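You operate a simulated robot arm through the tools that you are given. There is no shell and no other tool. Be economical: measure what you need, move in short steps, check, and stop when the job is done.

The job below is to be done with a simulated two-armed robot. You get a single attempt, and the scene is never put back.

JOB
On the top of the sideboard, fold the striped cloth in half.

It is judged by the outcome, as a careful person would: the job done as asked, and still so three seconds after it is handed in. It fails if anything else is knocked over, pushed out of place, dropped, spilled or broken. Flat cloth is picked up by pressing the open fingertips on it (5 to 10 N) and closing them slowly along it; thin cloth reads only 2 to 8 mm in the jaws.

ROBOT AND FRAMES
Two 7-joint arms with two-finger parallel grippers on one trunk, on a base that drives. Base frame: it is fixed to the floor where the robot stands at the start and does not move with it; the origin is under the middle of the robot, x ahead of it, y to its left, z up. Units: m, degrees, N and s.
The left shoulder is at the start at [0.07, 0.163, 1.145], the right one opposite. Places, roughly: top of the sideboard [0.6, -0.4, 0.8]. Payload 3.43 kg a hand.
Tool frame (each hand has its own): the origin (TCP) lies between the finger pads and is the grasp point; the fingertips stand 0.034 m ahead of it; z points along the fingers, y is the line along which they close. The gripper opens to 0.128 m. The fingers are 0.024 m wide and 0.012 m thick; the gripper's body (0.048 by 0.13 m) begins 0.096 m behind the TCP.
Orientation is that of the tool frame in the base frame, as [roll, pitch, yaw] about the fixed x, y, z axes, in that order (R = Rz(yaw) Ry(pitch) Rx(roll)). With the fingers straight down and closing along the base's y, the tool's x points along the base's -x, its y along +y and its z along -z.

CONTROLS
- The arms move only by the tool play_rows. It takes "left_commands", "right_commands" or both (then of equal length, played together; a hand with none holds still); each is a list of rows, each an object of numbers (a shift or turn left out is 0, a gripper value left out holds the last): "dx", "dy", "dz": the shift along the base's x, y, z in m; "wx", "wy", "wz": the turn, a rotation vector about the base's x, y, z in degrees; "jaw": the gripper command, from -1 (fully open) to 1 (shut), values between in proportion. In form: [{"dx": .., "dy": .., "dz": .., "wx": .., "wy": .., "wz": .., "jaw": ..}, ...]. A call has 1 to 10 rows; each row is the pose to reach, as a shift and turn from the pose commanded when the call began. Rows are played at 5 a second. More than 0.05 m and 8.6 degrees between two rows, or a gripper value outside its range, and nothing of the call is played. A pose out of reach is approached as far as the arm can. The call stops where the force on the tool passes 40 N (or 10 N more than at its start, if that is more) or the arm is blocked; 0.2 s more then pass. Each finger travels about 0.153 m/s and halts on what it meets, pressing with about 32 N; the grip force reading is that of the motor and also rises with nothing between the fingers. The clock runs only during rows and for 0.2 s after the last one: add rows that repeat a pose to give the fingers time. It gives the time, the measured TCP pose, the force on the tool (base axes), the opening and the grip force at its end, in the units of the frame above (readings bear some noise).
- Cameras (640 x 400 px; columns grow to the right, rows downward): "scene" is now at [0.1335, -0.0038, 1.3627]; the picture's right is [-0.04, -1.00, 0.00], its down [-0.66, 0.03, -0.75] and it looks along [0.75, -0.03, -0.67] (base axes); focal length 292 px, centre (320, 200). "left" rides on the left gripper at [0.076, 0.011, -0.16] in its tool frame; the picture's right is [-0.15, 0.99, 0.00], its down [-0.88, -0.13, -0.46] and it looks along [-0.45, -0.07, 0.89] (tool axes); focal length 234 px, centre (320, 200). "right" rides on the right gripper at [0.076, -0.011, -0.16] in its tool frame; the picture's right is [0.15, 0.99, 0.00], its down [-0.88, 0.13, -0.46] and it looks along [-0.45, 0.07, 0.89] (tool axes); focal length 234 px, centre (320, 200). There is no depth. A picture from a camera that has moved, and an enlarged one, comes with that camera's place and axes in the base frame and with its lens.
- camera(camera): a new picture of that camera. It takes no simulated time.
- raise_lower(by): slides the trunk up (or, below 0, down) by that many m; the arms and the scene camera ride with it, the base frame stays. It gives what a move gives, with no picture.
- roll_base(legs): drives the robot by 1 to 6 legs, each [ahead, left, turn to the left] in m, m and degrees, along the robot's own axes; the way and the turn of a leg run together, so that a leg with both is an arc; at most 1.5 m and 180 degrees a leg. The arms and the cameras ride along, it lands a little off, and it stops where it bumps. It gives what a move gives.
- aim_head(pan, tilt): turns the head with the scene camera to pan (to the left, within 86 degrees either way) and tilt (down, from -29 to 69), counted from straight ahead of the robot. It gives what a move gives.
- enlarge(camera, box): a new picture of the part [left, top, right, bottom] of that camera's present view, enlarged. It takes no simulated time.
- hand_in(): hands the job in; it is judged then, once.

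Work in short steps. Places have to be worked out from the pictures, the camera data and where the tool is seen: move nearer, look again, correct. Check each grasp and each placing, and mend what went wrong. You have 120 turns and 100 pictures in all, those below and enlarged ones among them. Open the grippers and draw the arms clear of the work before you hand the job in, unless the task says otherwise; then end with one line.

The tools are called after "Call:" by a JSON object that holds its "method" and its "body". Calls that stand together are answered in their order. play_rows: Moves the arms, as the interface text tells. Its arguments: {"type":"object","properties":{"left_commands":{"type":"array","items":{"type":"object","properties":{"dx":{"type":"number"},"dy":{"type":"number"},"dz":{"type":"number"},"wx":{"type":"number"},"wy":{"type":"number"},"wz":{"type":"number"},"jaw":{"type":"number"}}}},"right_commands":{"type":"array","items":{"type":"object","properties":{"dx":{"type":"number"},"dy":{"type":"number"},"dz":{"type":"number"},"wx":{"type":"number"},"wy":{"type":"number"},"wz":{"type":"number"},"jaw":{"type":"number"}}}}},"required":[]} The other tools are called the same way: raise_lower (by) slides the trunk up or down; roll_base (legs) drives the base; aim_head (pan, tilt) turns the head that bears the scene camera; camera (camera) takes a picture; enlarge (camera, box) takes an enlarged picture of a part of a camera's view; hand_in () hands the job in.

At the start:

```text
clock: 0.0
left_tool_pos: [0.4885, 0.1811, 1.0438]
left_tcp_rot: [-180.0, 0.1, -180.0]
left_force: [-0.2, 0.1, -0.3]
left_gripper_width: 0.1282
left_grasp_force: 0.1
right_tool_pos: [0.7009, -0.269, 0.9856]
right_tcp_rot: [180.0, 0.0, 179.9]
right_force: [0.8, -0.4, 0.4]
right_gripper_width: 0.1283
right_grasp_force: 0.1
trunk travel left (down, up): [-0.625, 0.315]
robot x, y, heading: [-0.0012, 0.0011, 0.1]
head pan, tilt: [-2.5, 41.7]
```

scene: 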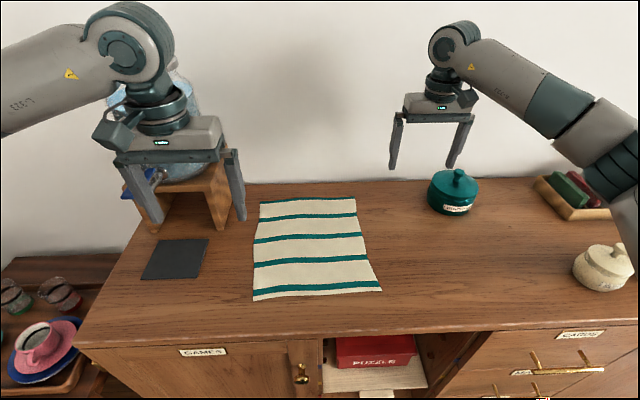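
right: 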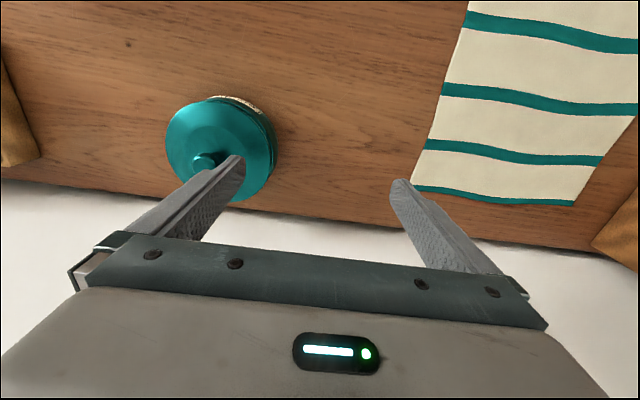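
left: 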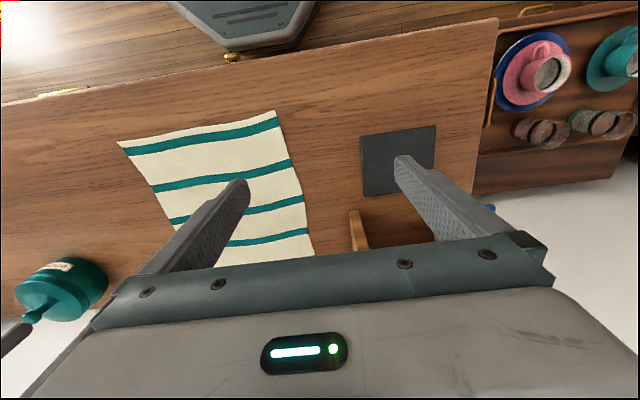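

The cloth spans roughly x 0.475–0.80 and y −0.15–0.14, with its stripes along y. I plan to pinch the two near corners with the fingers closing along x and fold the near edge onto the far edge. First I turn both hands about 90° and bring them above the near corners.

Call:
{"method": "play_rows", "body": {"left_commands": [{"wz": 8.5}, {"wz": 17, "dy": -0.01}, {"wz": 25.5, "dy": -0.02}, {"wz": 34, "dy": -0.03}, {"wz": 42.5, "dy": -0.04}, {"wz": 51, "dy": -0.05}, {"wz": 59.5, "dy": -0.06}, {"wz": 68, "dy": -0.06}, {"wz": 76.5, "dy": -0.06}, {"wz": 85, "dy": -0.06}], "right_commands": [{"wz": -8.5, "dx": -0.02}, {"wz": -17, "dx": -0.04, "dy": 0.01}, {"wz": -25.5, "dx": -0.06, "dy": 0.02}, {"wz": -34, "dx": -0.08, "dy": 0.03}, {"wz": -42.5, "dx": -0.1, "dy": 0.05}, {"wz": -51, "dx": -0.12, "dy": 0.07}, {"wz": -59.5, "dx": -0.14, "dy": 0.09}, {"wz": -68, "dx": -0.16, "dy": 0.11}, {"wz": -76.5, "dx": -0.18, "dy": 0.12}, {"wz": -85, "dx": -0.2, "dy": 0.12}]}}

```text
clock: 2.2
left_tool_pos: [0.4884, 0.122, 1.0439]
left_tcp_rot: [180.0, 0.0, -94.8]
left_force: [-0.5, 0.3, -0.4]
left_gripper_width: 0.1278
left_grasp_force: 0.1
right_tool_pos: [0.4991, -0.1487, 0.9843]
right_tcp_rot: [-180.0, -0.1, 94.8]
right_force: [-0.3, 0.6, -0.1]
right_gripper_width: 0.1279
right_grasp_force: 0.0
trunk travel left (down, up): [-0.625, 0.315]
robot x, y, heading: [0.0012, 0.0005, 0.1]
head pan, tilt: [-2.5, 41.7]
```

Both hands turned well. I'll finish the turn, narrow the jaws to about 5 cm and come down to about z 0.88, then look.

Call:
{"method": "play_rows", "body": {"left_commands": [{"wz": 5, "dz": -0.04, "jaw": 0.2}, {"wz": 5, "dz": -0.08}, {"wz": 5, "dz": -0.12}, {"wz": 5, "dz": -0.16}, {"wz": 5, "dz": -0.16}], "right_commands": [{"wz": -5, "dz": -0.02, "jaw": 0.2}, {"wz": -5, "dz": -0.04}, {"wz": -5, "dz": -0.07}, {"wz": -5, "dz": -0.1}, {"wz": -5, "dz": -0.1}]}}

Call:
{"method": "camera", "body": {"camera": "scene"}}

Call:
{"method": "camera", "body": {"camera": "left"}}

Call:
{"method": "camera", "body": {"camera": "right"}}

```text
clock: 3.4
left_tool_pos: [0.4897, 0.1221, 0.8833]
left_tcp_rot: [180.0, -0.1, -89.9]
left_force: [0.2, 0.7, 1.1]
left_gripper_width: 0.0512
left_grasp_force: 0.1
right_tool_pos: [0.5015, -0.1513, 0.8856]
right_tcp_rot: [179.9, 0.0, 89.8]
right_force: [-0.5, 0.4, -0.2]
right_gripper_width: 0.0511
right_grasp_force: 0.0
trunk travel left (down, up): [-0.625, 0.315]
robot x, y, heading: [-0.0018, 0.0005, -0.3]
head pan, tilt: [-2.5, 41.7]
```

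```text
96 pictures are left
camera scene: at [0.133, -0.0038, 1.3627], right [-0.04, -1.0, 0.0], down [-0.66, 0.03, -0.75], along [0.75, -0.03, -0.66], focal length 292 px, centre (320, 200)
```

scene: 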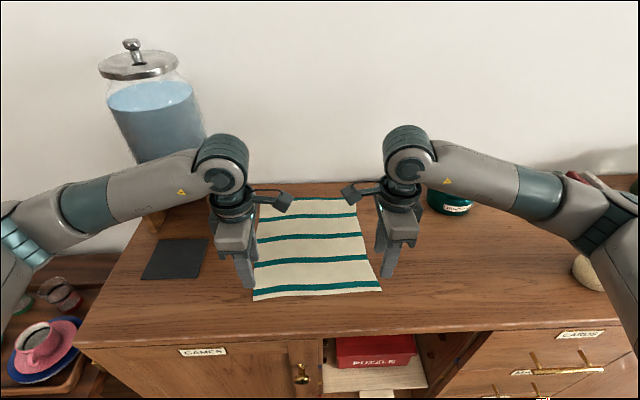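

```text
95 pictures are left
camera left: at [0.4781, 0.0466, 1.0437], right [-0.99, 0.15, 0.0], down [0.13, 0.88, 0.46], along [0.07, 0.45, -0.89], focal length 234 px, centre (320, 200)
```

left: 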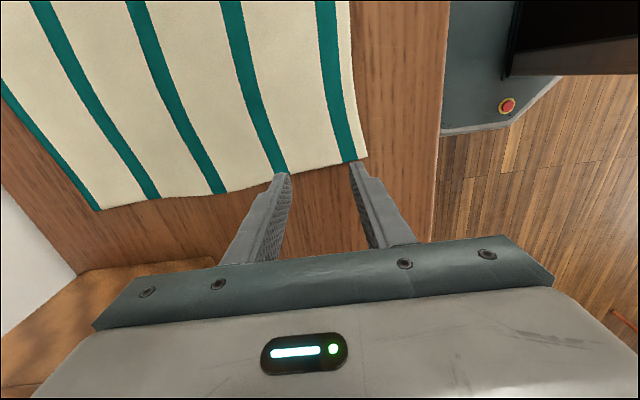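

```text
94 pictures are left
camera right: at [0.4899, -0.0747, 1.0457], right [0.99, 0.15, 0.0], down [0.13, -0.88, 0.46], along [0.07, -0.45, -0.89], focal length 234 px, centre (320, 200)
```

right: 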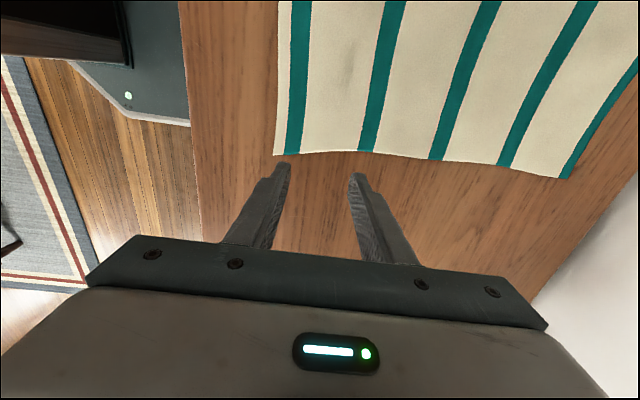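

Comparing the scene and wrist views puts the table top at about z 0.823, higher than I first took it. That places the near corners at about (0.444, 0.118) and (0.455, −0.145), and the far edge at x≈0.743. I'll shift so the outer finger sits just off the near edge and come down to about 1 cm above the cloth.

Call:
{"method": "play_rows", "body": {"left_commands": [{"dx": -0.014, "dy": -0.011}, {"dx": -0.027, "dy": -0.022}, {"dx": -0.027, "dy": -0.022, "dz": -0.012}, {"dx": -0.027, "dy": -0.022, "dz": -0.012}], "right_commands": [{"dx": -0.014, "dy": 0.012}, {"dx": -0.03, "dy": 0.024}, {"dx": -0.03, "dy": 0.024, "dz": -0.014}, {"dx": -0.03, "dy": 0.024, "dz": -0.014}]}}

Call:
{"method": "camera", "body": {"camera": "left"}}

Call:
{"method": "camera", "body": {"camera": "right"}}

Call:
{"method": "enlarge", "body": {"camera": "scene", "box": [200, 180, 440, 330]}}

```text
clock: 4.4
left_tool_pos: [0.4613, 0.0982, 0.8716]
left_tcp_rot: [-180.0, 0.0, -90.0]
left_force: [-0.3, -0.8, 0.0]
left_gripper_width: 0.0512
left_grasp_force: 0.1
right_tool_pos: [0.471, -0.1252, 0.8718]
right_tcp_rot: [-179.9, 0.0, 90.0]
right_force: [0.1, 0.2, 0.4]
right_gripper_width: 0.0512
right_grasp_force: 0.0
trunk travel left (down, up): [-0.625, 0.315]
robot x, y, heading: [-0.0063, 0.0017, 0.1]
head pan, tilt: [-2.5, 41.7]
```

```text
93 pictures are left
camera left: at [0.4493, 0.0234, 1.0318], right [-0.99, 0.15, 0.0], down [0.13, 0.88, 0.46], along [0.07, 0.45, -0.89], focal length 234 px, centre (320, 200)
```

left: 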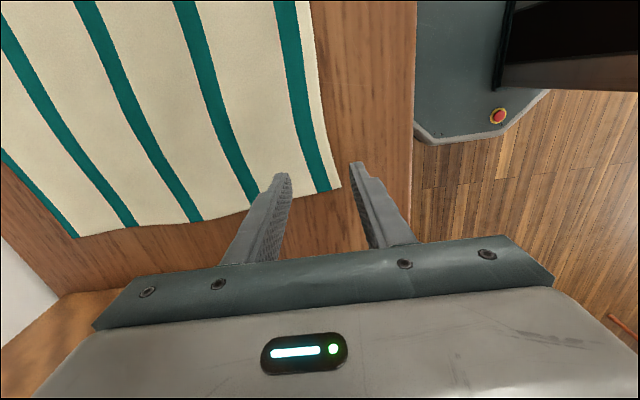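

```text
92 pictures are left
camera right: at [0.4599, -0.0497, 1.0326], right [0.99, 0.15, 0.0], down [0.13, -0.88, 0.46], along [0.07, -0.45, -0.89], focal length 234 px, centre (320, 200)
```

right: 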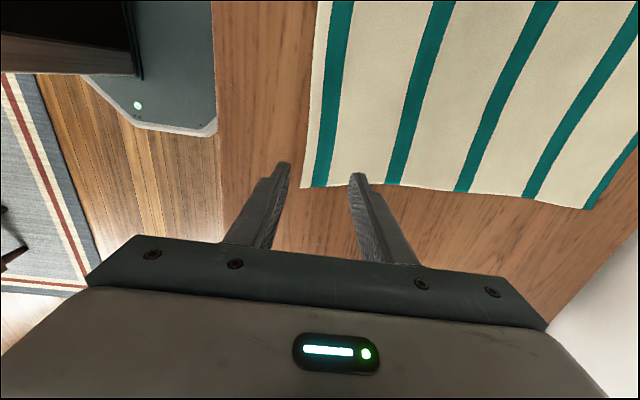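

```text
2.67 times, centred on (320, 255) of scene
camera zoom: at [0.1331, -0.0038, 1.3627], right [-0.04, -1.0, 0.0], down [-0.66, 0.03, -0.75], along [0.75, -0.03, -0.66], focal length 779 px, centre (320, 53)
```

zoom: 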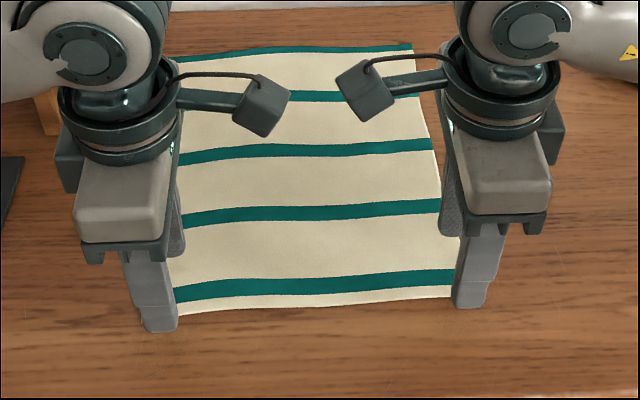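

The corners check out: left at (0.4435, 0.119), right at (0.457, −0.145), surface z ≈ 0.82. The fingers straddle the near edge, so I lower slowly to find contact.

Call:
{"method": "play_rows", "body": {"left_commands": [{"dx": 0.004, "dz": -0.006}, {"dx": 0.004, "dz": -0.011}, {"dx": 0.004, "dz": -0.014}, {"dx": 0.004, "dz": -0.014}], "right_commands": [{"dx": 0.004, "dz": -0.006}, {"dx": 0.004, "dz": -0.011}, {"dx": 0.004, "dz": -0.014}, {"dx": 0.004, "dz": -0.014}]}}

```text
clock: 5.4
left_tool_pos: [0.4651, 0.0994, 0.8576]
left_tcp_rot: [180.0, 0.0, -90.0]
left_force: [-0.7, 0.9, -0.5]
left_gripper_width: 0.0512
left_grasp_force: 0.2
right_tool_pos: [0.4746, -0.1255, 0.8569]
right_tcp_rot: [180.0, 0.0, 89.9]
right_force: [-0.1, -0.2, -0.4]
right_gripper_width: 0.0513
right_grasp_force: 0.0
trunk travel left (down, up): [-0.625, 0.315]
robot x, y, heading: [-0.0022, 0.0021, 0.1]
head pan, tilt: [-2.5, 41.7]
```

No contact yet, with the tips at about 0.823. I continue down in 2 mm steps.

Call:
{"method": "play_rows", "body": {"left_commands": [{"dz": -0.002}, {"dz": -0.004}, {"dz": -0.004}], "right_commands": [{"dz": -0.002}, {"dz": -0.004}, {"dz": -0.004}]}}

```text
clock: 6.2
left_tool_pos: [0.4637, 0.0992, 0.8555]
left_tcp_rot: [-179.8, 0.1, -89.9]
left_force: [2.0, 1.3, 19.5]
left_gripper_width: 0.052
left_grasp_force: 0.4
right_tool_pos: [0.4727, -0.1261, 0.8555]
right_tcp_rot: [179.9, -0.1, 89.9]
right_force: [1.2, -1.1, 8.1]
right_gripper_width: 0.0521
right_grasp_force: 0.8
trunk travel left (down, up): [-0.625, 0.315]
robot x, y, heading: [0.0062, 0.0013, 0.2]
head pan, tilt: [-2.5, 41.7]
```

Both hands touch at TCP z≈0.8555, with 19.5 N on the left and 8 N on the right. I ease the left up 1 mm and close both slowly.

Call:
{"method": "play_rows", "body": {"left_commands": [{"dz": 0.0012, "jaw": 0.2}, {"dz": 0.0012, "jaw": 0.3}, {"dz": 0.0012, "jaw": 0.4}, {"dz": 0.0012, "jaw": 0.5}, {"dz": 0.0012, "jaw": 0.6}, {"dz": 0.0012, "jaw": 0.7}, {"dz": 0.0012, "jaw": 0.8}, {"dz": 0.0012, "jaw": 0.9}, {"dz": 0.0012, "jaw": 1.0}, {"dz": 0.0012, "jaw": 1.0}], "right_commands": [{"jaw": 0.2}, {"jaw": 0.3}, {"jaw": 0.4}, {"jaw": 0.5}, {"jaw": 0.6}, {"jaw": 0.7}, {"jaw": 0.8}, {"jaw": 0.9}, {"jaw": 1.0}, {"jaw": 1.0}]}}

Call:
{"method": "camera", "body": {"camera": "left"}}

Call:
{"method": "camera", "body": {"camera": "right"}}

Call:
{"method": "enlarge", "body": {"camera": "scene", "box": [200, 180, 440, 330]}}

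```text
clock: 8.4
left_tool_pos: [0.4632, 0.0997, 0.8545]
left_tcp_rot: [-179.8, 0.1, -90.0]
left_force: [0.8, -0.6, 0.9]
left_gripper_width: 0.0027
left_grasp_force: 31.2
right_tool_pos: [0.473, -0.1241, 0.8553]
right_tcp_rot: [179.9, 0.0, 90.0]
right_force: [-1.7, -0.5, 24.9]
right_gripper_width: 0.0027
right_grasp_force: 32.2
trunk travel left (down, up): [-0.625, 0.315]
robot x, y, heading: [0.0, -0.0024, 0.0]
head pan, tilt: [-2.5, 41.7]
```

```text
90 pictures are left
camera left: at [0.4516, 0.0245, 1.0158], right [-0.99, 0.15, 0.0], down [0.13, 0.88, 0.46], along [0.07, 0.45, -0.89], focal length 234 px, centre (320, 200)
```

left: 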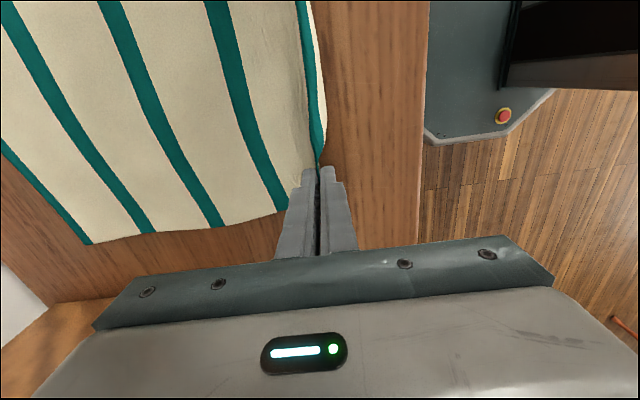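

```text
89 pictures are left
camera right: at [0.4624, -0.0488, 1.0154], right [0.99, 0.15, 0.0], down [0.13, -0.88, 0.46], along [0.07, -0.45, -0.89], focal length 234 px, centre (320, 200)
```

right: 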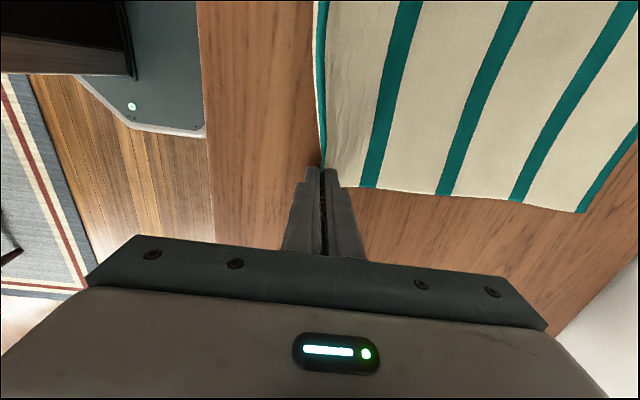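

```text
2.67 times, centred on (320, 255) of scene
camera zoom: at [0.131, -0.0035, 1.363], right [-0.04, -1.0, 0.0], down [-0.66, 0.03, -0.75], along [0.75, -0.03, -0.66], focal length 779 px, centre (320, 53)
```

zoom: 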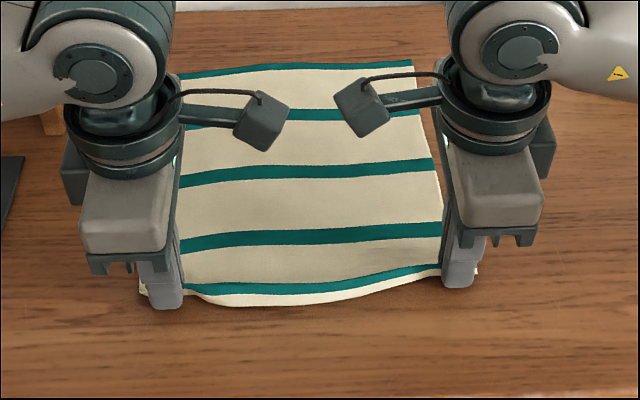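

Both hands read 2.7 mm, so the cloth seems to be in the jaws; the sheet slid slightly toward me. I lift 6 cm and check.

Call:
{"method": "play_rows", "body": {"left_commands": [{"dz": 0.02}, {"dz": 0.04}, {"dz": 0.06, "dx": 0.01}, {"dz": 0.06, "dx": 0.01}], "right_commands": [{"dz": 0.02}, {"dz": 0.04}, {"dz": 0.06, "dx": 0.01}, {"dz": 0.06, "dx": 0.01}]}}

Call:
{"method": "camera", "body": {"camera": "left"}}

Call:
{"method": "camera", "body": {"camera": "right"}}

Call:
{"method": "camera", "body": {"camera": "scene"}}

```text
clock: 9.4
left_tool_pos: [0.4755, 0.0993, 0.9138]
left_tcp_rot: [179.9, 0.0, -89.9]
left_force: [0.3, 0.0, 0.3]
left_gripper_width: 0.0027
left_grasp_force: 32.2
right_tool_pos: [0.4849, -0.125, 0.9145]
right_tcp_rot: [180.0, 0.0, 90.0]
right_force: [0.0, 0.9, 0.6]
right_gripper_width: 0.0027
right_grasp_force: 32.0
trunk travel left (down, up): [-0.625, 0.315]
robot x, y, heading: [-0.0049, 0.0019, 0.2]
head pan, tilt: [-2.5, 41.7]
```

```text
87 pictures are left
camera left: at [0.4626, 0.024, 1.0757], right [-0.99, 0.15, 0.0], down [0.13, 0.88, 0.46], along [0.07, 0.45, -0.89], focal length 234 px, centre (320, 200)
```

left: 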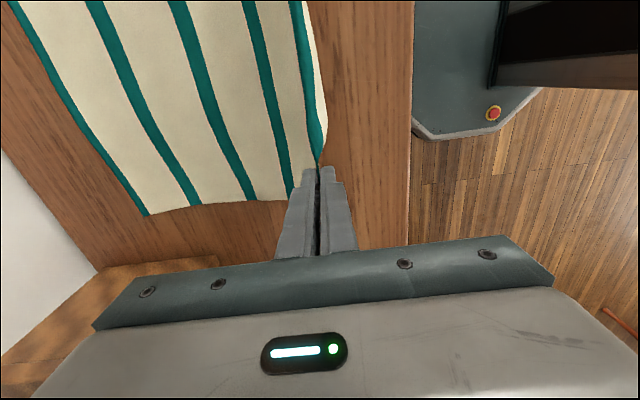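

```text
86 pictures are left
camera right: at [0.4744, -0.0487, 1.0742], right [0.99, 0.15, 0.0], down [0.13, -0.88, 0.46], along [0.07, -0.45, -0.89], focal length 234 px, centre (320, 200)
```

right: 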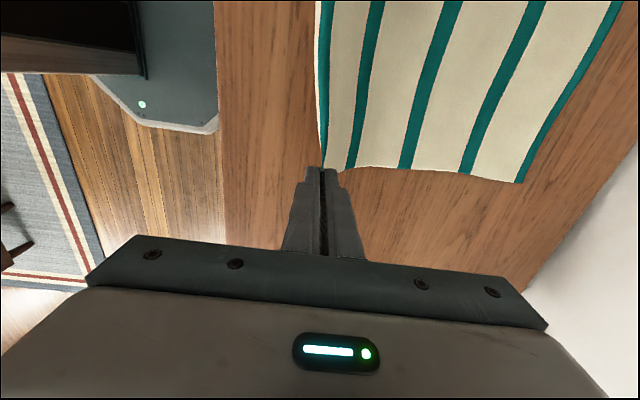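

```text
85 pictures are left
camera scene: at [0.1331, -0.0038, 1.3627], right [-0.04, -1.0, 0.0], down [-0.66, 0.03, -0.75], along [0.75, -0.03, -0.66], focal length 292 px, centre (320, 200)
```

scene: 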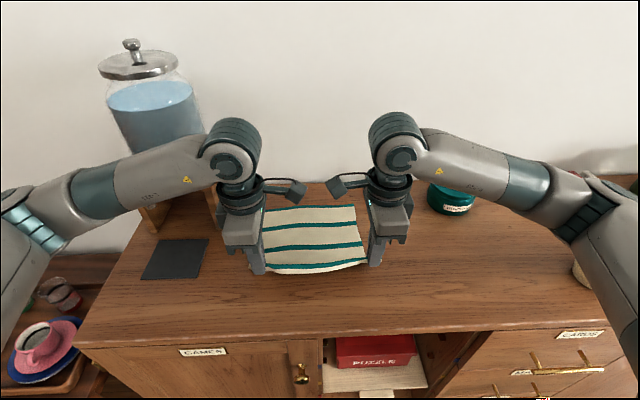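

Both corners are held, and the far edge now lies at x≈0.72. The left forearm could come near the jar as I move forward, so I go only part of the way along the arc and look at the clearance.

Call:
{"method": "play_rows", "body": {"left_commands": [{"dx": 0.02, "dz": 0.025}, {"dx": 0.045, "dz": 0.045}, {"dx": 0.07, "dz": 0.06}, {"dx": 0.07, "dz": 0.06}], "right_commands": [{"dx": 0.02, "dz": 0.025}, {"dx": 0.045, "dz": 0.045}, {"dx": 0.07, "dz": 0.06}, {"dx": 0.07, "dz": 0.06}]}}

Call:
{"method": "aim_head", "body": {"pan": 20, "tilt": 35}}

Call:
{"method": "camera", "body": {"camera": "scene"}}

```text
clock: 10.4
left_tool_pos: [0.5438, 0.0996, 0.9742]
left_tcp_rot: [180.0, -0.1, -90.0]
left_force: [0.1, 0.6, 0.4]
left_gripper_width: 0.0026
left_grasp_force: 32.1
right_tool_pos: [0.5554, -0.1241, 0.9741]
right_tcp_rot: [180.0, 0.0, 90.0]
right_force: [-0.5, 0.5, -0.7]
right_gripper_width: 0.0024
right_grasp_force: 32.2
trunk travel left (down, up): [-0.625, 0.315]
robot x, y, heading: [0.003, -0.0005, 0.2]
head pan, tilt: [-2.5, 41.7]
```

```text
clock: 11.3
left_tool_pos: [0.5443, 0.0999, 0.9744]
left_tcp_rot: [180.0, 0.0, -90.0]
left_force: [0.4, -0.5, -0.7]
left_gripper_width: 0.0027
left_grasp_force: 31.7
right_tool_pos: [0.5554, -0.1245, 0.9733]
right_tcp_rot: [-180.0, -0.1, 90.0]
right_force: [-0.1, 0.2, 0.4]
right_gripper_width: 0.0024
right_grasp_force: 32.5
trunk travel left (down, up): [-0.625, 0.315]
robot x, y, heading: [0.0023, 0.003, -0.0]
head pan, tilt: [20.0, 35.0]
```

```text
84 pictures are left
camera scene: at [0.1326, 0.0298, 1.3727], right [0.34, -0.94, 0.0], down [-0.54, -0.2, -0.82], along [0.77, 0.28, -0.57], focal length 292 px, centre (320, 200)
```

scene: 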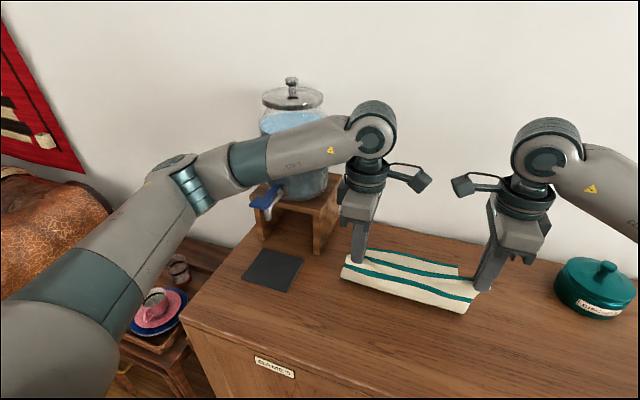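

The left forearm would run into the jar if I went on from here. I'll sidestep the base to the right in small moves, each followed by moving the hands back left, so the cloth stays in place and the left arm reaches straighter past the jar.

Call:
{"method": "roll_base", "body": {"legs": [[0, -0.04, 0]]}}

```text
clock: 12.1
left_tool_pos: [0.5443, 0.0606, 0.9746]
left_tcp_rot: [-179.9, 0.0, -90.0]
left_force: [-0.3, 0.7, -0.4]
left_gripper_width: 0.0026
left_grasp_force: 32.1
right_tool_pos: [0.5557, -0.1623, 0.9752]
right_tcp_rot: [-180.0, 0.1, 90.0]
right_force: [-0.1, -0.7, -0.4]
right_gripper_width: 0.0023
right_grasp_force: 31.5
trunk travel left (down, up): [-0.625, 0.315]
robot x, y, heading: [-0.0017, -0.0388, 0.0]
head pan, tilt: [20.0, 35.0]
```

The base moved as asked. I bring the hands left by 7 cm, 3 cm past the start, so the next base step swings evenly about the cloth.

Call:
{"method": "play_rows", "body": {"left_commands": [{"dy": 0.035}, {"dy": 0.07}, {"dy": 0.07}], "right_commands": [{"dy": 0.035}, {"dy": 0.07}, {"dy": 0.07}]}}

Call:
{"method": "roll_base", "body": {"legs": [[0, -0.06, 0]]}}

Call:
{"method": "play_rows", "body": {"left_commands": [{"dy": 0.03}, {"dy": 0.06}, {"dy": 0.06}], "right_commands": [{"dy": 0.03}, {"dy": 0.06}, {"dy": 0.06}]}}

Call:
{"method": "camera", "body": {"camera": "scene"}}

```text
clock: 12.9
left_tool_pos: [0.5441, 0.1299, 0.974]
left_tcp_rot: [-180.0, 0.1, -89.9]
left_force: [0.3, -0.5, 0.0]
left_gripper_width: 0.0024
left_grasp_force: 31.9
right_tool_pos: [0.555, -0.0929, 0.9722]
right_tcp_rot: [180.0, -0.1, 89.9]
right_force: [0.1, -0.4, -0.1]
right_gripper_width: 0.0023
right_grasp_force: 32.0
trunk travel left (down, up): [-0.625, 0.315]
robot x, y, heading: [0.0021, -0.0361, -0.1]
head pan, tilt: [20.0, 35.0]
```

```text
clock: 13.9
left_tool_pos: [0.5444, 0.0689, 0.9748]
left_tcp_rot: [-180.0, 0.1, -89.9]
left_force: [-0.8, -0.1, 0.4]
left_gripper_width: 0.0026
left_grasp_force: 32.1
right_tool_pos: [0.5551, -0.153, 0.9733]
right_tcp_rot: [180.0, 0.0, 90.0]
right_force: [0.4, 0.5, 0.2]
right_gripper_width: 0.0027
right_grasp_force: 32.4
trunk travel left (down, up): [-0.625, 0.315]
robot x, y, heading: [-0.0004, -0.0997, 0.0]
head pan, tilt: [20.0, 35.0]
```

```text
clock: 14.7
left_tool_pos: [0.5451, 0.1285, 0.9726]
left_tcp_rot: [180.0, 0.2, -90.0]
left_force: [-1.1, -0.2, 1.1]
left_gripper_width: 0.0028
left_grasp_force: 31.7
right_tool_pos: [0.5568, -0.0924, 0.9723]
right_tcp_rot: [-180.0, 0.0, 89.9]
right_force: [0.1, -0.7, -0.3]
right_gripper_width: 0.0024
right_grasp_force: 31.8
trunk travel left (down, up): [-0.625, 0.315]
robot x, y, heading: [-0.0031, -0.1008, -0.0]
head pan, tilt: [20.0, 35.0]
```

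```text
83 pictures are left
camera scene: at [0.1328, -0.0708, 1.3727], right [0.34, -0.94, 0.0], down [-0.54, -0.2, -0.82], along [0.77, 0.28, -0.57], focal length 292 px, centre (320, 200)
```

scene: 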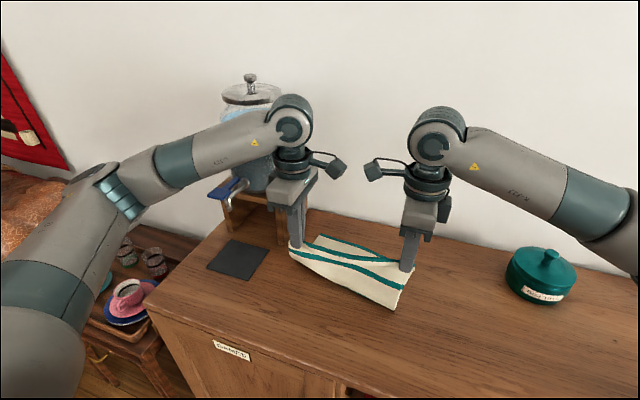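

The shift works and the cloth stays put. I make two more rounds, to a base y of about −0.22.

Call:
{"method": "roll_base", "body": {"legs": [[0, -0.06, 0]]}}

Call:
{"method": "play_rows", "body": {"left_commands": [{"dy": 0.03}, {"dy": 0.06}, {"dy": 0.06}], "right_commands": [{"dy": 0.03}, {"dy": 0.06}, {"dy": 0.06}]}}

Call:
{"method": "roll_base", "body": {"legs": [[0, -0.06, 0]]}}

Call:
{"method": "play_rows", "body": {"left_commands": [{"dy": 0.02}, {"dy": 0.038}, {"dy": 0.038}], "right_commands": [{"dy": 0.02}, {"dy": 0.038}, {"dy": 0.038}]}}

Call:
{"method": "camera", "body": {"camera": "scene"}}

```text
clock: 15.7
left_tool_pos: [0.5434, 0.0712, 0.9723]
left_tcp_rot: [179.9, 0.0, -89.9]
left_force: [0.3, -0.2, -0.3]
left_gripper_width: 0.0025
left_grasp_force: 32.0
right_tool_pos: [0.5555, -0.1499, 0.9724]
right_tcp_rot: [-179.9, 0.0, 90.2]
right_force: [0.0, -0.2, 0.2]
right_gripper_width: 0.0025
right_grasp_force: 31.7
trunk travel left (down, up): [-0.625, 0.315]
robot x, y, heading: [0.0015, -0.1575, 0.1]
head pan, tilt: [20.0, 35.0]
```

```text
clock: 16.5
left_tool_pos: [0.5444, 0.1303, 0.9714]
left_tcp_rot: [180.0, 0.1, -89.9]
left_force: [0.2, 0.2, 0.3]
left_gripper_width: 0.0028
left_grasp_force: 32.1
right_tool_pos: [0.5558, -0.0917, 0.9733]
right_tcp_rot: [-180.0, -0.1, 90.0]
right_force: [1.3, -0.1, -0.5]
right_gripper_width: 0.0025
right_grasp_force: 32.0
trunk travel left (down, up): [-0.625, 0.315]
robot x, y, heading: [0.0021, -0.1557, 0.1]
head pan, tilt: [20.0, 35.0]
```

```text
clock: 17.4
left_tool_pos: [0.5432, 0.0726, 0.9709]
left_tcp_rot: [-180.0, -0.1, -89.8]
left_force: [0.3, 0.3, -0.1]
left_gripper_width: 0.0025
left_grasp_force: 32.4
right_tool_pos: [0.5565, -0.1496, 0.9726]
right_tcp_rot: [-180.0, -0.1, 90.1]
right_force: [0.0, -1.0, -0.1]
right_gripper_width: 0.0025
right_grasp_force: 32.0
trunk travel left (down, up): [-0.625, 0.315]
robot x, y, heading: [-0.0006, -0.2171, -0.0]
head pan, tilt: [20.0, 35.0]
```

```text
clock: 18.2
left_tool_pos: [0.5433, 0.1095, 0.9713]
left_tcp_rot: [180.0, 0.1, -89.9]
left_force: [-1.2, 0.0, -0.3]
left_gripper_width: 0.0027
left_grasp_force: 32.0
right_tool_pos: [0.556, -0.1111, 0.9727]
right_tcp_rot: [179.9, 0.0, 89.9]
right_force: [0.1, -0.4, -0.1]
right_gripper_width: 0.0027
right_grasp_force: 31.9
trunk travel left (down, up): [-0.625, 0.315]
robot x, y, heading: [-0.0009, -0.2193, 0.1]
head pan, tilt: [20.0, 35.0]
```

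```text
82 pictures are left
camera scene: at [0.1328, -0.1878, 1.3727], right [0.34, -0.94, 0.0], down [-0.54, -0.2, -0.82], along [0.77, 0.28, -0.57], focal length 292 px, centre (320, 200)
```

scene: 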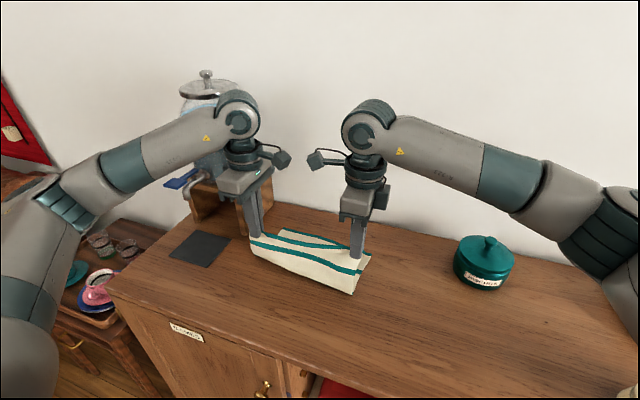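

The left arm's line is opening up past the jar. I do one more sidestep for margin, and then advance partway while watching the clearance.

Call:
{"method": "roll_base", "body": {"legs": [[0, -0.06, 0]]}}

Call:
{"method": "play_rows", "body": {"left_commands": [{"dy": 0.03}, {"dy": 0.055}, {"dx": 0.02, "dz": 0.005, "dy": 0.055}, {"dx": 0.04, "dz": 0.005, "dy": 0.055}, {"dx": 0.06, "dz": 0.0, "dy": 0.055}, {"dx": 0.06, "dz": 0.0, "dy": 0.055}], "right_commands": [{"dy": 0.03}, {"dy": 0.055}, {"dx": 0.02, "dz": 0.005, "dy": 0.055}, {"dx": 0.035, "dz": 0.005, "dy": 0.055}, {"dx": 0.05, "dz": 0.0, "dy": 0.055}, {"dx": 0.05, "dz": 0.0, "dy": 0.055}]}}

Call:
{"method": "camera", "body": {"camera": "scene"}}

```text
clock: 19.2
left_tool_pos: [0.5444, 0.052, 0.9709]
left_tcp_rot: [-179.9, 0.0, -89.7]
left_force: [1.1, -1.2, 0.2]
left_gripper_width: 0.0028
left_grasp_force: 31.9
right_tool_pos: [0.5565, -0.1699, 0.9732]
right_tcp_rot: [-180.0, 0.0, 90.1]
right_force: [0.3, -0.7, 0.1]
right_gripper_width: 0.0023
right_grasp_force: 32.3
trunk travel left (down, up): [-0.625, 0.315]
robot x, y, heading: [-0.0002, -0.2762, 0.3]
head pan, tilt: [20.0, 35.0]
```

```text
clock: 20.6
left_tool_pos: [0.6032, 0.107, 0.972]
left_tcp_rot: [180.0, 0.0, -89.7]
left_force: [0.4, 0.4, -0.5]
left_gripper_width: 0.0028
left_grasp_force: 31.9
right_tool_pos: [0.6068, -0.114, 0.9733]
right_tcp_rot: [-179.9, 0.0, 90.0]
right_force: [-1.3, 0.2, -0.6]
right_gripper_width: 0.0026
right_grasp_force: 31.8
trunk travel left (down, up): [-0.625, 0.315]
robot x, y, heading: [-0.0026, -0.273, -0.1]
head pan, tilt: [20.0, 35.0]
```

```text
81 pictures are left
camera scene: at [0.132, -0.2456, 1.3728], right [0.34, -0.94, 0.0], down [-0.54, -0.2, -0.82], along [0.77, 0.28, -0.57], focal length 292 px, centre (320, 200)
```

scene: 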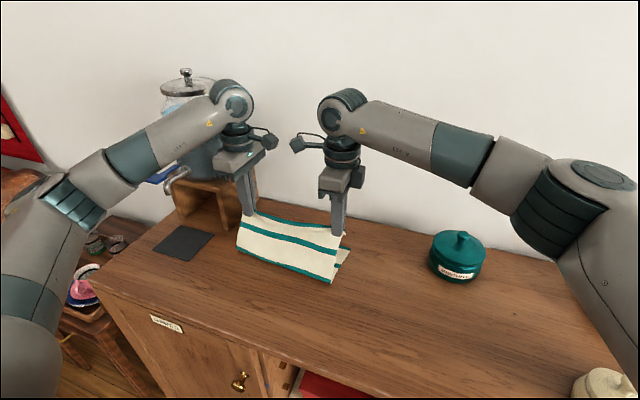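

The jar sits at about (0.69, 0.30) with radius ~0.10, and the planned path keeps 2–3 cm clear of it. I check the far edge with the wrist cameras before going down.

Call:
{"method": "camera", "body": {"camera": "left"}}

Call:
{"method": "camera", "body": {"camera": "right"}}

```text
80 pictures are left
camera left: at [0.5913, 0.0317, 1.1318], right [-0.99, 0.14, 0.0], down [0.13, 0.88, 0.46], along [0.07, 0.45, -0.89], focal length 234 px, centre (320, 200)
```

left: 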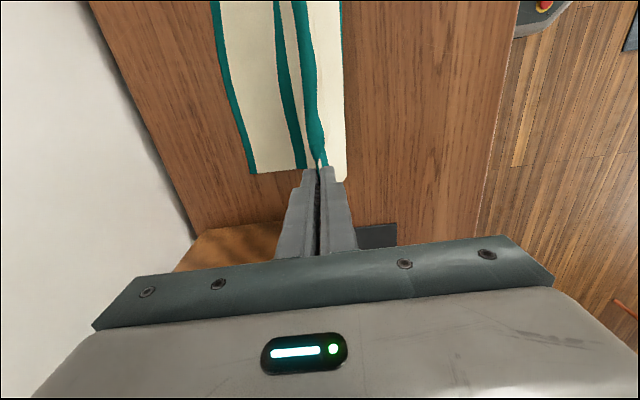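

```text
79 pictures are left
camera right: at [0.5963, -0.0383, 1.1335], right [0.99, 0.15, 0.0], down [0.13, -0.88, 0.46], along [0.07, -0.45, -0.89], focal length 234 px, centre (320, 200)
```

right: 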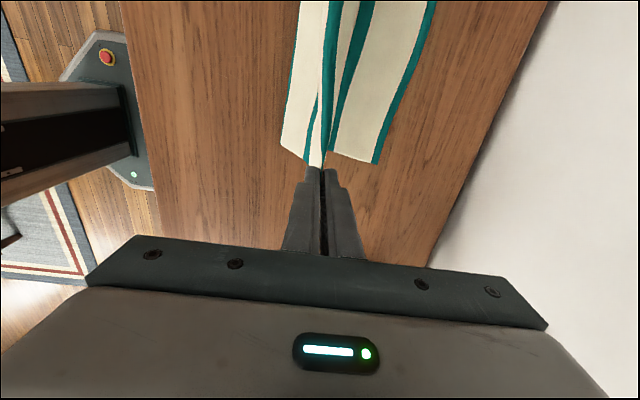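

The far edge is at x≈0.70 on the left and 0.69 on the right, with corners at y 0.133 and −0.128. I move the hands forward and down toward (0.69, 0.113) and (0.68, −0.108), pausing about 5 cm up.

Call:
{"method": "play_rows", "body": {"left_commands": [{"dx": 0.025, "dy": 0.003, "dz": -0.01}, {"dx": 0.05, "dy": 0.006, "dz": -0.03}, {"dx": 0.075, "dy": 0.006, "dz": -0.06}, {"dx": 0.075, "dy": 0.006, "dz": -0.06}], "right_commands": [{"dx": 0.025, "dy": 0.003, "dz": -0.01}, {"dx": 0.045, "dy": 0.006, "dz": -0.03}, {"dx": 0.065, "dy": 0.006, "dz": -0.06}, {"dx": 0.065, "dy": 0.006, "dz": -0.06}]}}

Call:
{"method": "camera", "body": {"camera": "scene"}}

Call:
{"method": "camera", "body": {"camera": "left"}}

Call:
{"method": "camera", "body": {"camera": "right"}}

```text
clock: 21.6
left_tool_pos: [0.6779, 0.1126, 0.9127]
left_tcp_rot: [-179.8, 0.0, -89.8]
left_force: [0.7, -1.2, -0.1]
left_gripper_width: 0.0026
left_grasp_force: 32.0
right_tool_pos: [0.6689, -0.1098, 0.9154]
right_tcp_rot: [180.0, -0.1, 90.1]
right_force: [0.0, 0.1, -0.3]
right_gripper_width: 0.0026
right_grasp_force: 32.3
trunk travel left (down, up): [-0.625, 0.315]
robot x, y, heading: [-0.0, -0.2749, 0.0]
head pan, tilt: [20.0, 35.0]
```

```text
78 pictures are left
camera scene: at [0.1314, -0.246, 1.3729], right [0.34, -0.94, 0.0], down [-0.54, -0.2, -0.82], along [0.77, 0.28, -0.57], focal length 292 px, centre (320, 200)
```

scene: 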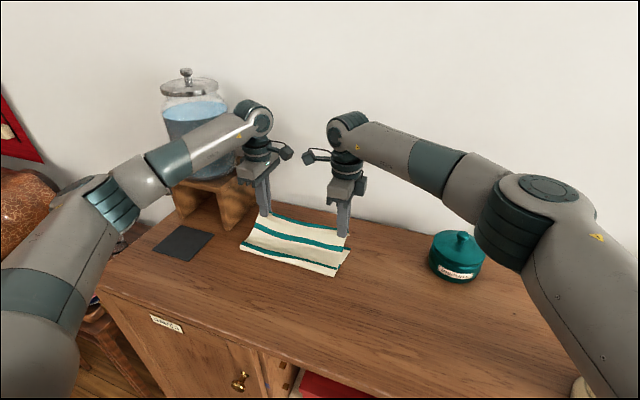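

```text
77 pictures are left
camera left: at [0.6662, 0.0373, 1.0728], right [-0.99, 0.14, 0.0], down [0.13, 0.88, 0.46], along [0.07, 0.45, -0.89], focal length 234 px, centre (320, 200)
```

left: 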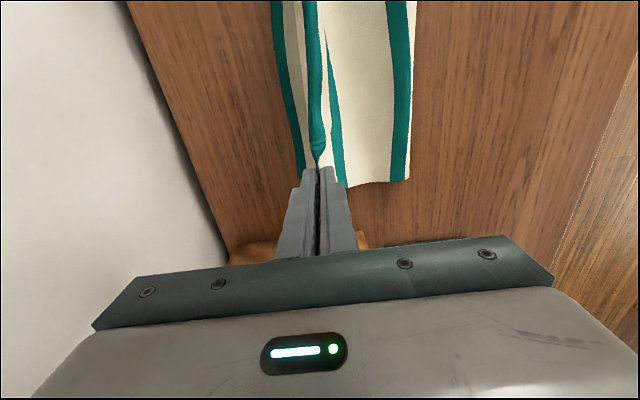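

```text
76 pictures are left
camera right: at [0.6588, -0.0336, 1.0754], right [0.99, 0.15, 0.0], down [0.13, -0.88, 0.46], along [0.07, -0.45, -0.89], focal length 234 px, centre (320, 200)
```

right: 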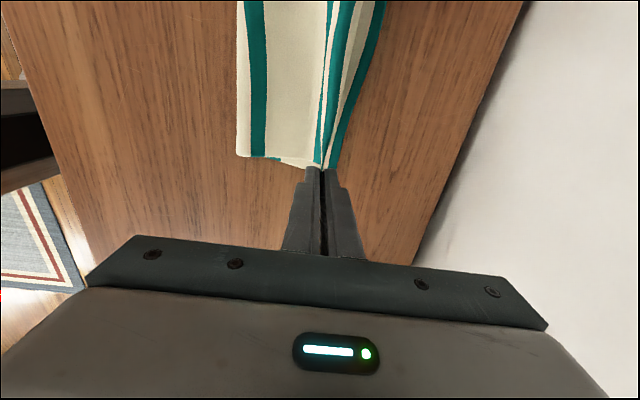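

Clear of the jar, with the grips just short of the far edge. I lower to just above the surface with a final 1 cm forward.

Call:
{"method": "play_rows", "body": {"left_commands": [{"dx": 0.006, "dz": -0.02}, {"dx": 0.012, "dz": -0.04}, {"dx": 0.012, "dz": -0.051}, {"dx": 0.012, "dz": -0.051}], "right_commands": [{"dx": 0.006, "dz": -0.02}, {"dx": 0.012, "dz": -0.04}, {"dx": 0.012, "dz": -0.053}, {"dx": 0.012, "dz": -0.053}]}}

Call:
{"method": "camera", "body": {"camera": "left"}}

Call:
{"method": "camera", "body": {"camera": "right"}}

Call:
{"method": "enlarge", "body": {"camera": "scene", "box": [200, 100, 400, 300]}}

```text
clock: 22.6
left_tool_pos: [0.6905, 0.1136, 0.8592]
left_tcp_rot: [-180.0, 0.1, -89.8]
left_force: [0.1, -0.9, 0.4]
left_gripper_width: 0.0023
left_grasp_force: 32.0
right_tool_pos: [0.683, -0.1086, 0.8602]
right_tcp_rot: [-180.0, -0.1, 90.0]
right_force: [-0.1, 0.4, -0.3]
right_gripper_width: 0.0024
right_grasp_force: 31.4
trunk travel left (down, up): [-0.625, 0.315]
robot x, y, heading: [0.0022, -0.2747, 0.1]
head pan, tilt: [20.0, 35.0]
```

```text
75 pictures are left
camera left: at [0.6784, 0.0381, 1.0195], right [-0.99, 0.14, 0.0], down [0.13, 0.88, 0.46], along [0.06, 0.45, -0.89], focal length 234 px, centre (320, 200)
```

left: 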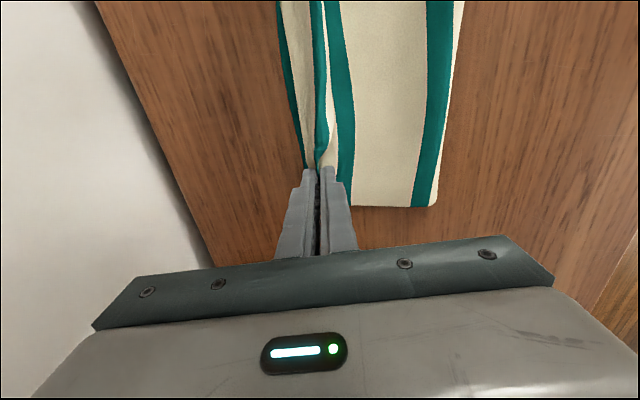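

```text
74 pictures are left
camera right: at [0.6719, -0.0324, 1.0205], right [0.99, 0.15, 0.0], down [0.13, -0.88, 0.46], along [0.07, -0.45, -0.89], focal length 234 px, centre (320, 200)
```

right: 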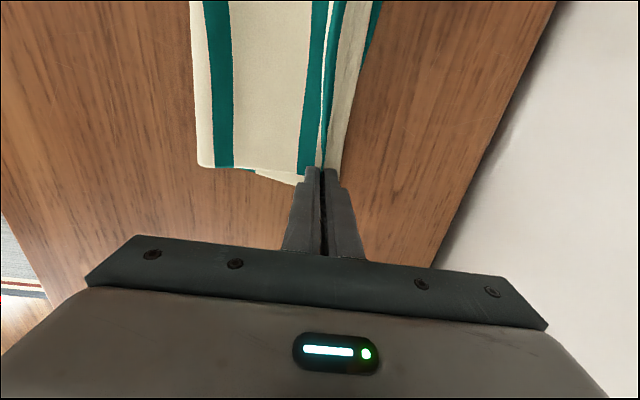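

```text
2.00 times, centred on (300, 200) of scene
camera zoom: at [0.1326, -0.2459, 1.3727], right [0.34, -0.94, 0.0], down [-0.54, -0.2, -0.82], along [0.77, 0.28, -0.57], focal length 584 px, centre (360, 200)
```

zoom: 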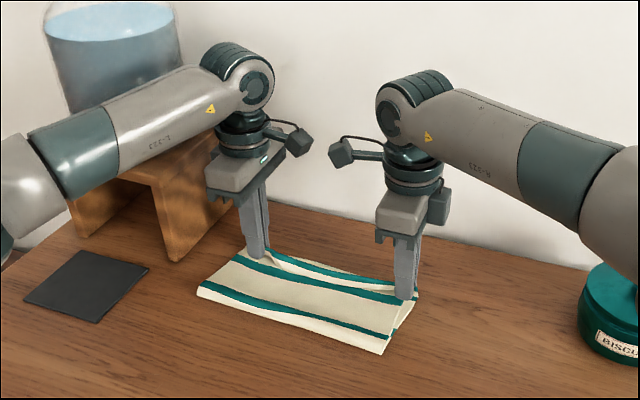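

The folded layer lies on the far edge. I open the jaws gently and lift straight up.

Call:
{"method": "play_rows", "body": {"left_commands": [{"jaw": 0.85}, {"jaw": 0.7}, {"jaw": 0.7}, {"dz": 0.01}, {"dz": 0.03}, {"dz": 0.06}, {"dz": 0.1}, {"dz": 0.1}], "right_commands": [{"jaw": 0.85}, {"jaw": 0.7}, {"jaw": 0.7}, {"dz": 0.01}, {"dz": 0.03}, {"dz": 0.06}, {"dz": 0.1}, {"dz": 0.1}]}}

Call:
{"method": "camera", "body": {"camera": "left"}}

Call:
{"method": "camera", "body": {"camera": "right"}}

Call:
{"method": "enlarge", "body": {"camera": "scene", "box": [200, 100, 400, 300]}}

```text
clock: 24.4
left_tool_pos: [0.6919, 0.1145, 0.9597]
left_tcp_rot: [179.9, 0.1, -89.8]
left_force: [-0.5, -0.8, -0.9]
left_gripper_width: 0.0191
left_grasp_force: 0.1
right_tool_pos: [0.6832, -0.1084, 0.9582]
right_tcp_rot: [-179.8, 0.1, 90.2]
right_force: [0.7, 0.3, 0.4]
right_gripper_width: 0.0191
right_grasp_force: 0.0
trunk travel left (down, up): [-0.625, 0.315]
robot x, y, heading: [0.0007, -0.277, 0.2]
head pan, tilt: [20.0, 35.0]
```

```text
72 pictures are left
camera left: at [0.6796, 0.0392, 1.1205], right [-0.99, 0.14, 0.0], down [0.13, 0.88, 0.46], along [0.06, 0.45, -0.89], focal length 234 px, centre (320, 200)
```

left: 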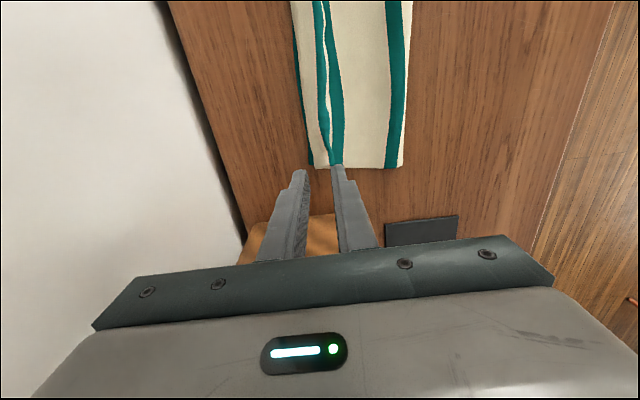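

```text
71 pictures are left
camera right: at [0.673, -0.0321, 1.1197], right [0.99, 0.15, 0.0], down [0.13, -0.88, 0.46], along [0.07, -0.45, -0.89], focal length 234 px, centre (320, 200)
```

right: 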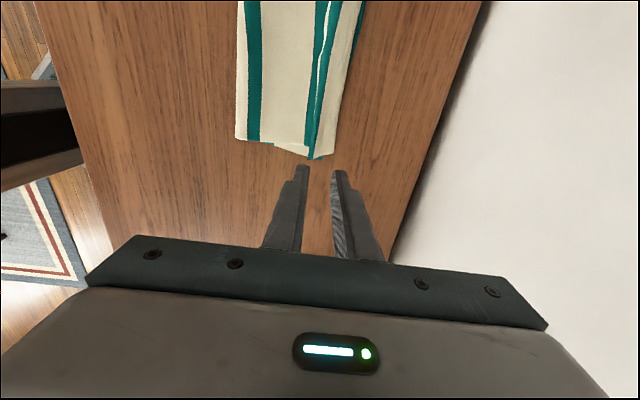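

```text
2.00 times, centred on (300, 200) of scene
camera zoom: at [0.1337, -0.2455, 1.3725], right [0.34, -0.94, 0.0], down [-0.54, -0.2, -0.82], along [0.77, 0.28, -0.57], focal length 584 px, centre (360, 200)
```

zoom: 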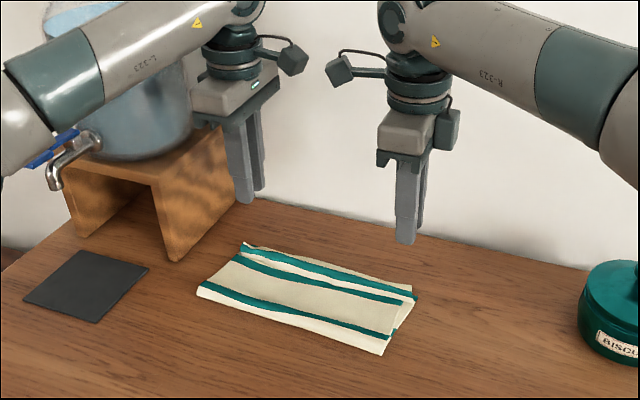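

Released. I raise both hands and draw them back slowly, away from the jar and out of the way, so the cloth can be seen.

Call:
{"method": "play_rows", "body": {"left_commands": [{"dz": 0.02, "dx": -0.03}, {"dz": 0.04, "dx": -0.07}, {"dz": 0.05, "dx": -0.11}, {"dz": 0.05, "dx": -0.15}, {"dz": 0.05, "dx": -0.19}, {"dz": 0.05, "dx": -0.22}, {"dz": 0.05, "dx": -0.22}], "right_commands": [{"dz": 0.02, "dx": -0.03, "dy": -0.02}, {"dz": 0.04, "dx": -0.06, "dy": -0.05}, {"dz": 0.05, "dx": -0.09, "dy": -0.08}, {"dz": 0.05, "dx": -0.12, "dy": -0.11}, {"dz": 0.05, "dx": -0.15, "dy": -0.14}, {"dz": 0.05, "dx": -0.16, "dy": -0.16}, {"dz": 0.05, "dx": -0.16, "dy": -0.16}]}}

Call:
{"method": "enlarge", "body": {"camera": "scene", "box": [200, 140, 400, 300]}}

Call:
{"method": "camera", "body": {"camera": "left"}}

```text
clock: 26.0
left_tool_pos: [0.4703, 0.113, 1.008]
left_tcp_rot: [179.9, -0.1, -89.7]
left_force: [0.4, 0.6, -0.4]
left_gripper_width: 0.0193
left_grasp_force: 0.1
right_tool_pos: [0.5251, -0.2671, 1.0081]
right_tcp_rot: [-179.9, 0.1, 90.1]
right_force: [-0.4, 0.1, -0.1]
right_gripper_width: 0.0193
right_grasp_force: 0.1
trunk travel left (down, up): [-0.625, 0.315]
robot x, y, heading: [0.0031, -0.277, -0.0]
head pan, tilt: [20.0, 35.0]
```

```text
2.50 times, centred on (300, 220) of scene
camera zoom: at [0.1333, -0.2455, 1.3726], right [0.34, -0.94, 0.0], down [-0.54, -0.2, -0.82], along [0.77, 0.28, -0.57], focal length 731 px, centre (370, 150)
```

zoom: 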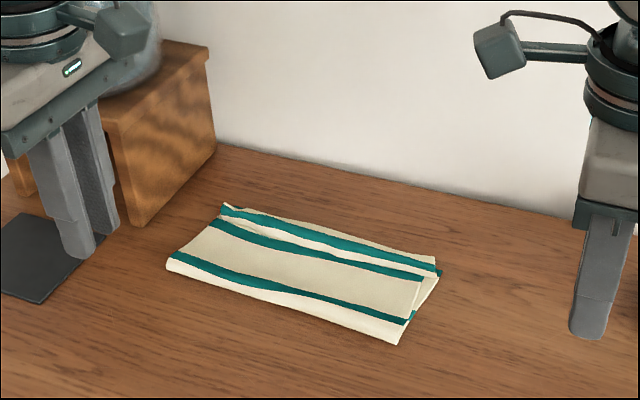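

```text
68 pictures are left
camera left: at [0.4585, 0.0389, 1.1683], right [-0.99, 0.14, 0.0], down [0.13, 0.88, 0.46], along [0.06, 0.45, -0.89], focal length 234 px, centre (320, 200)
```

left: 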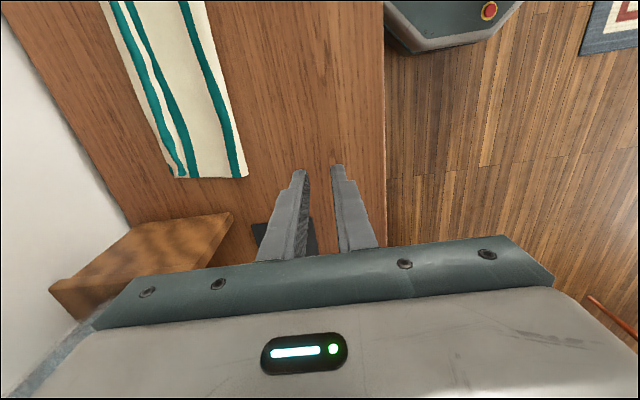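

The fold looks made. I zoom in on the far edge to judge how well the layers align.

Call:
{"method": "enlarge", "body": {"camera": "scene", "box": [245, 185, 345, 255]}}

```text
5.71 times, centred on (295, 220) of scene
camera zoom: at [0.1333, -0.2455, 1.3726], right [0.34, -0.94, 0.0], down [-0.54, -0.2, -0.82], along [0.77, 0.28, -0.57], focal length 1670 px, centre (463, 86)
```

zoom: 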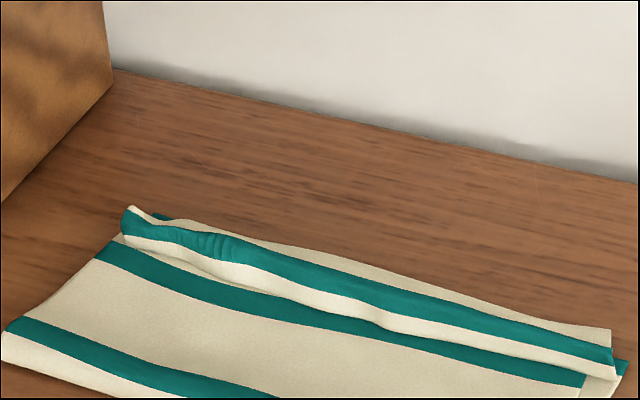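

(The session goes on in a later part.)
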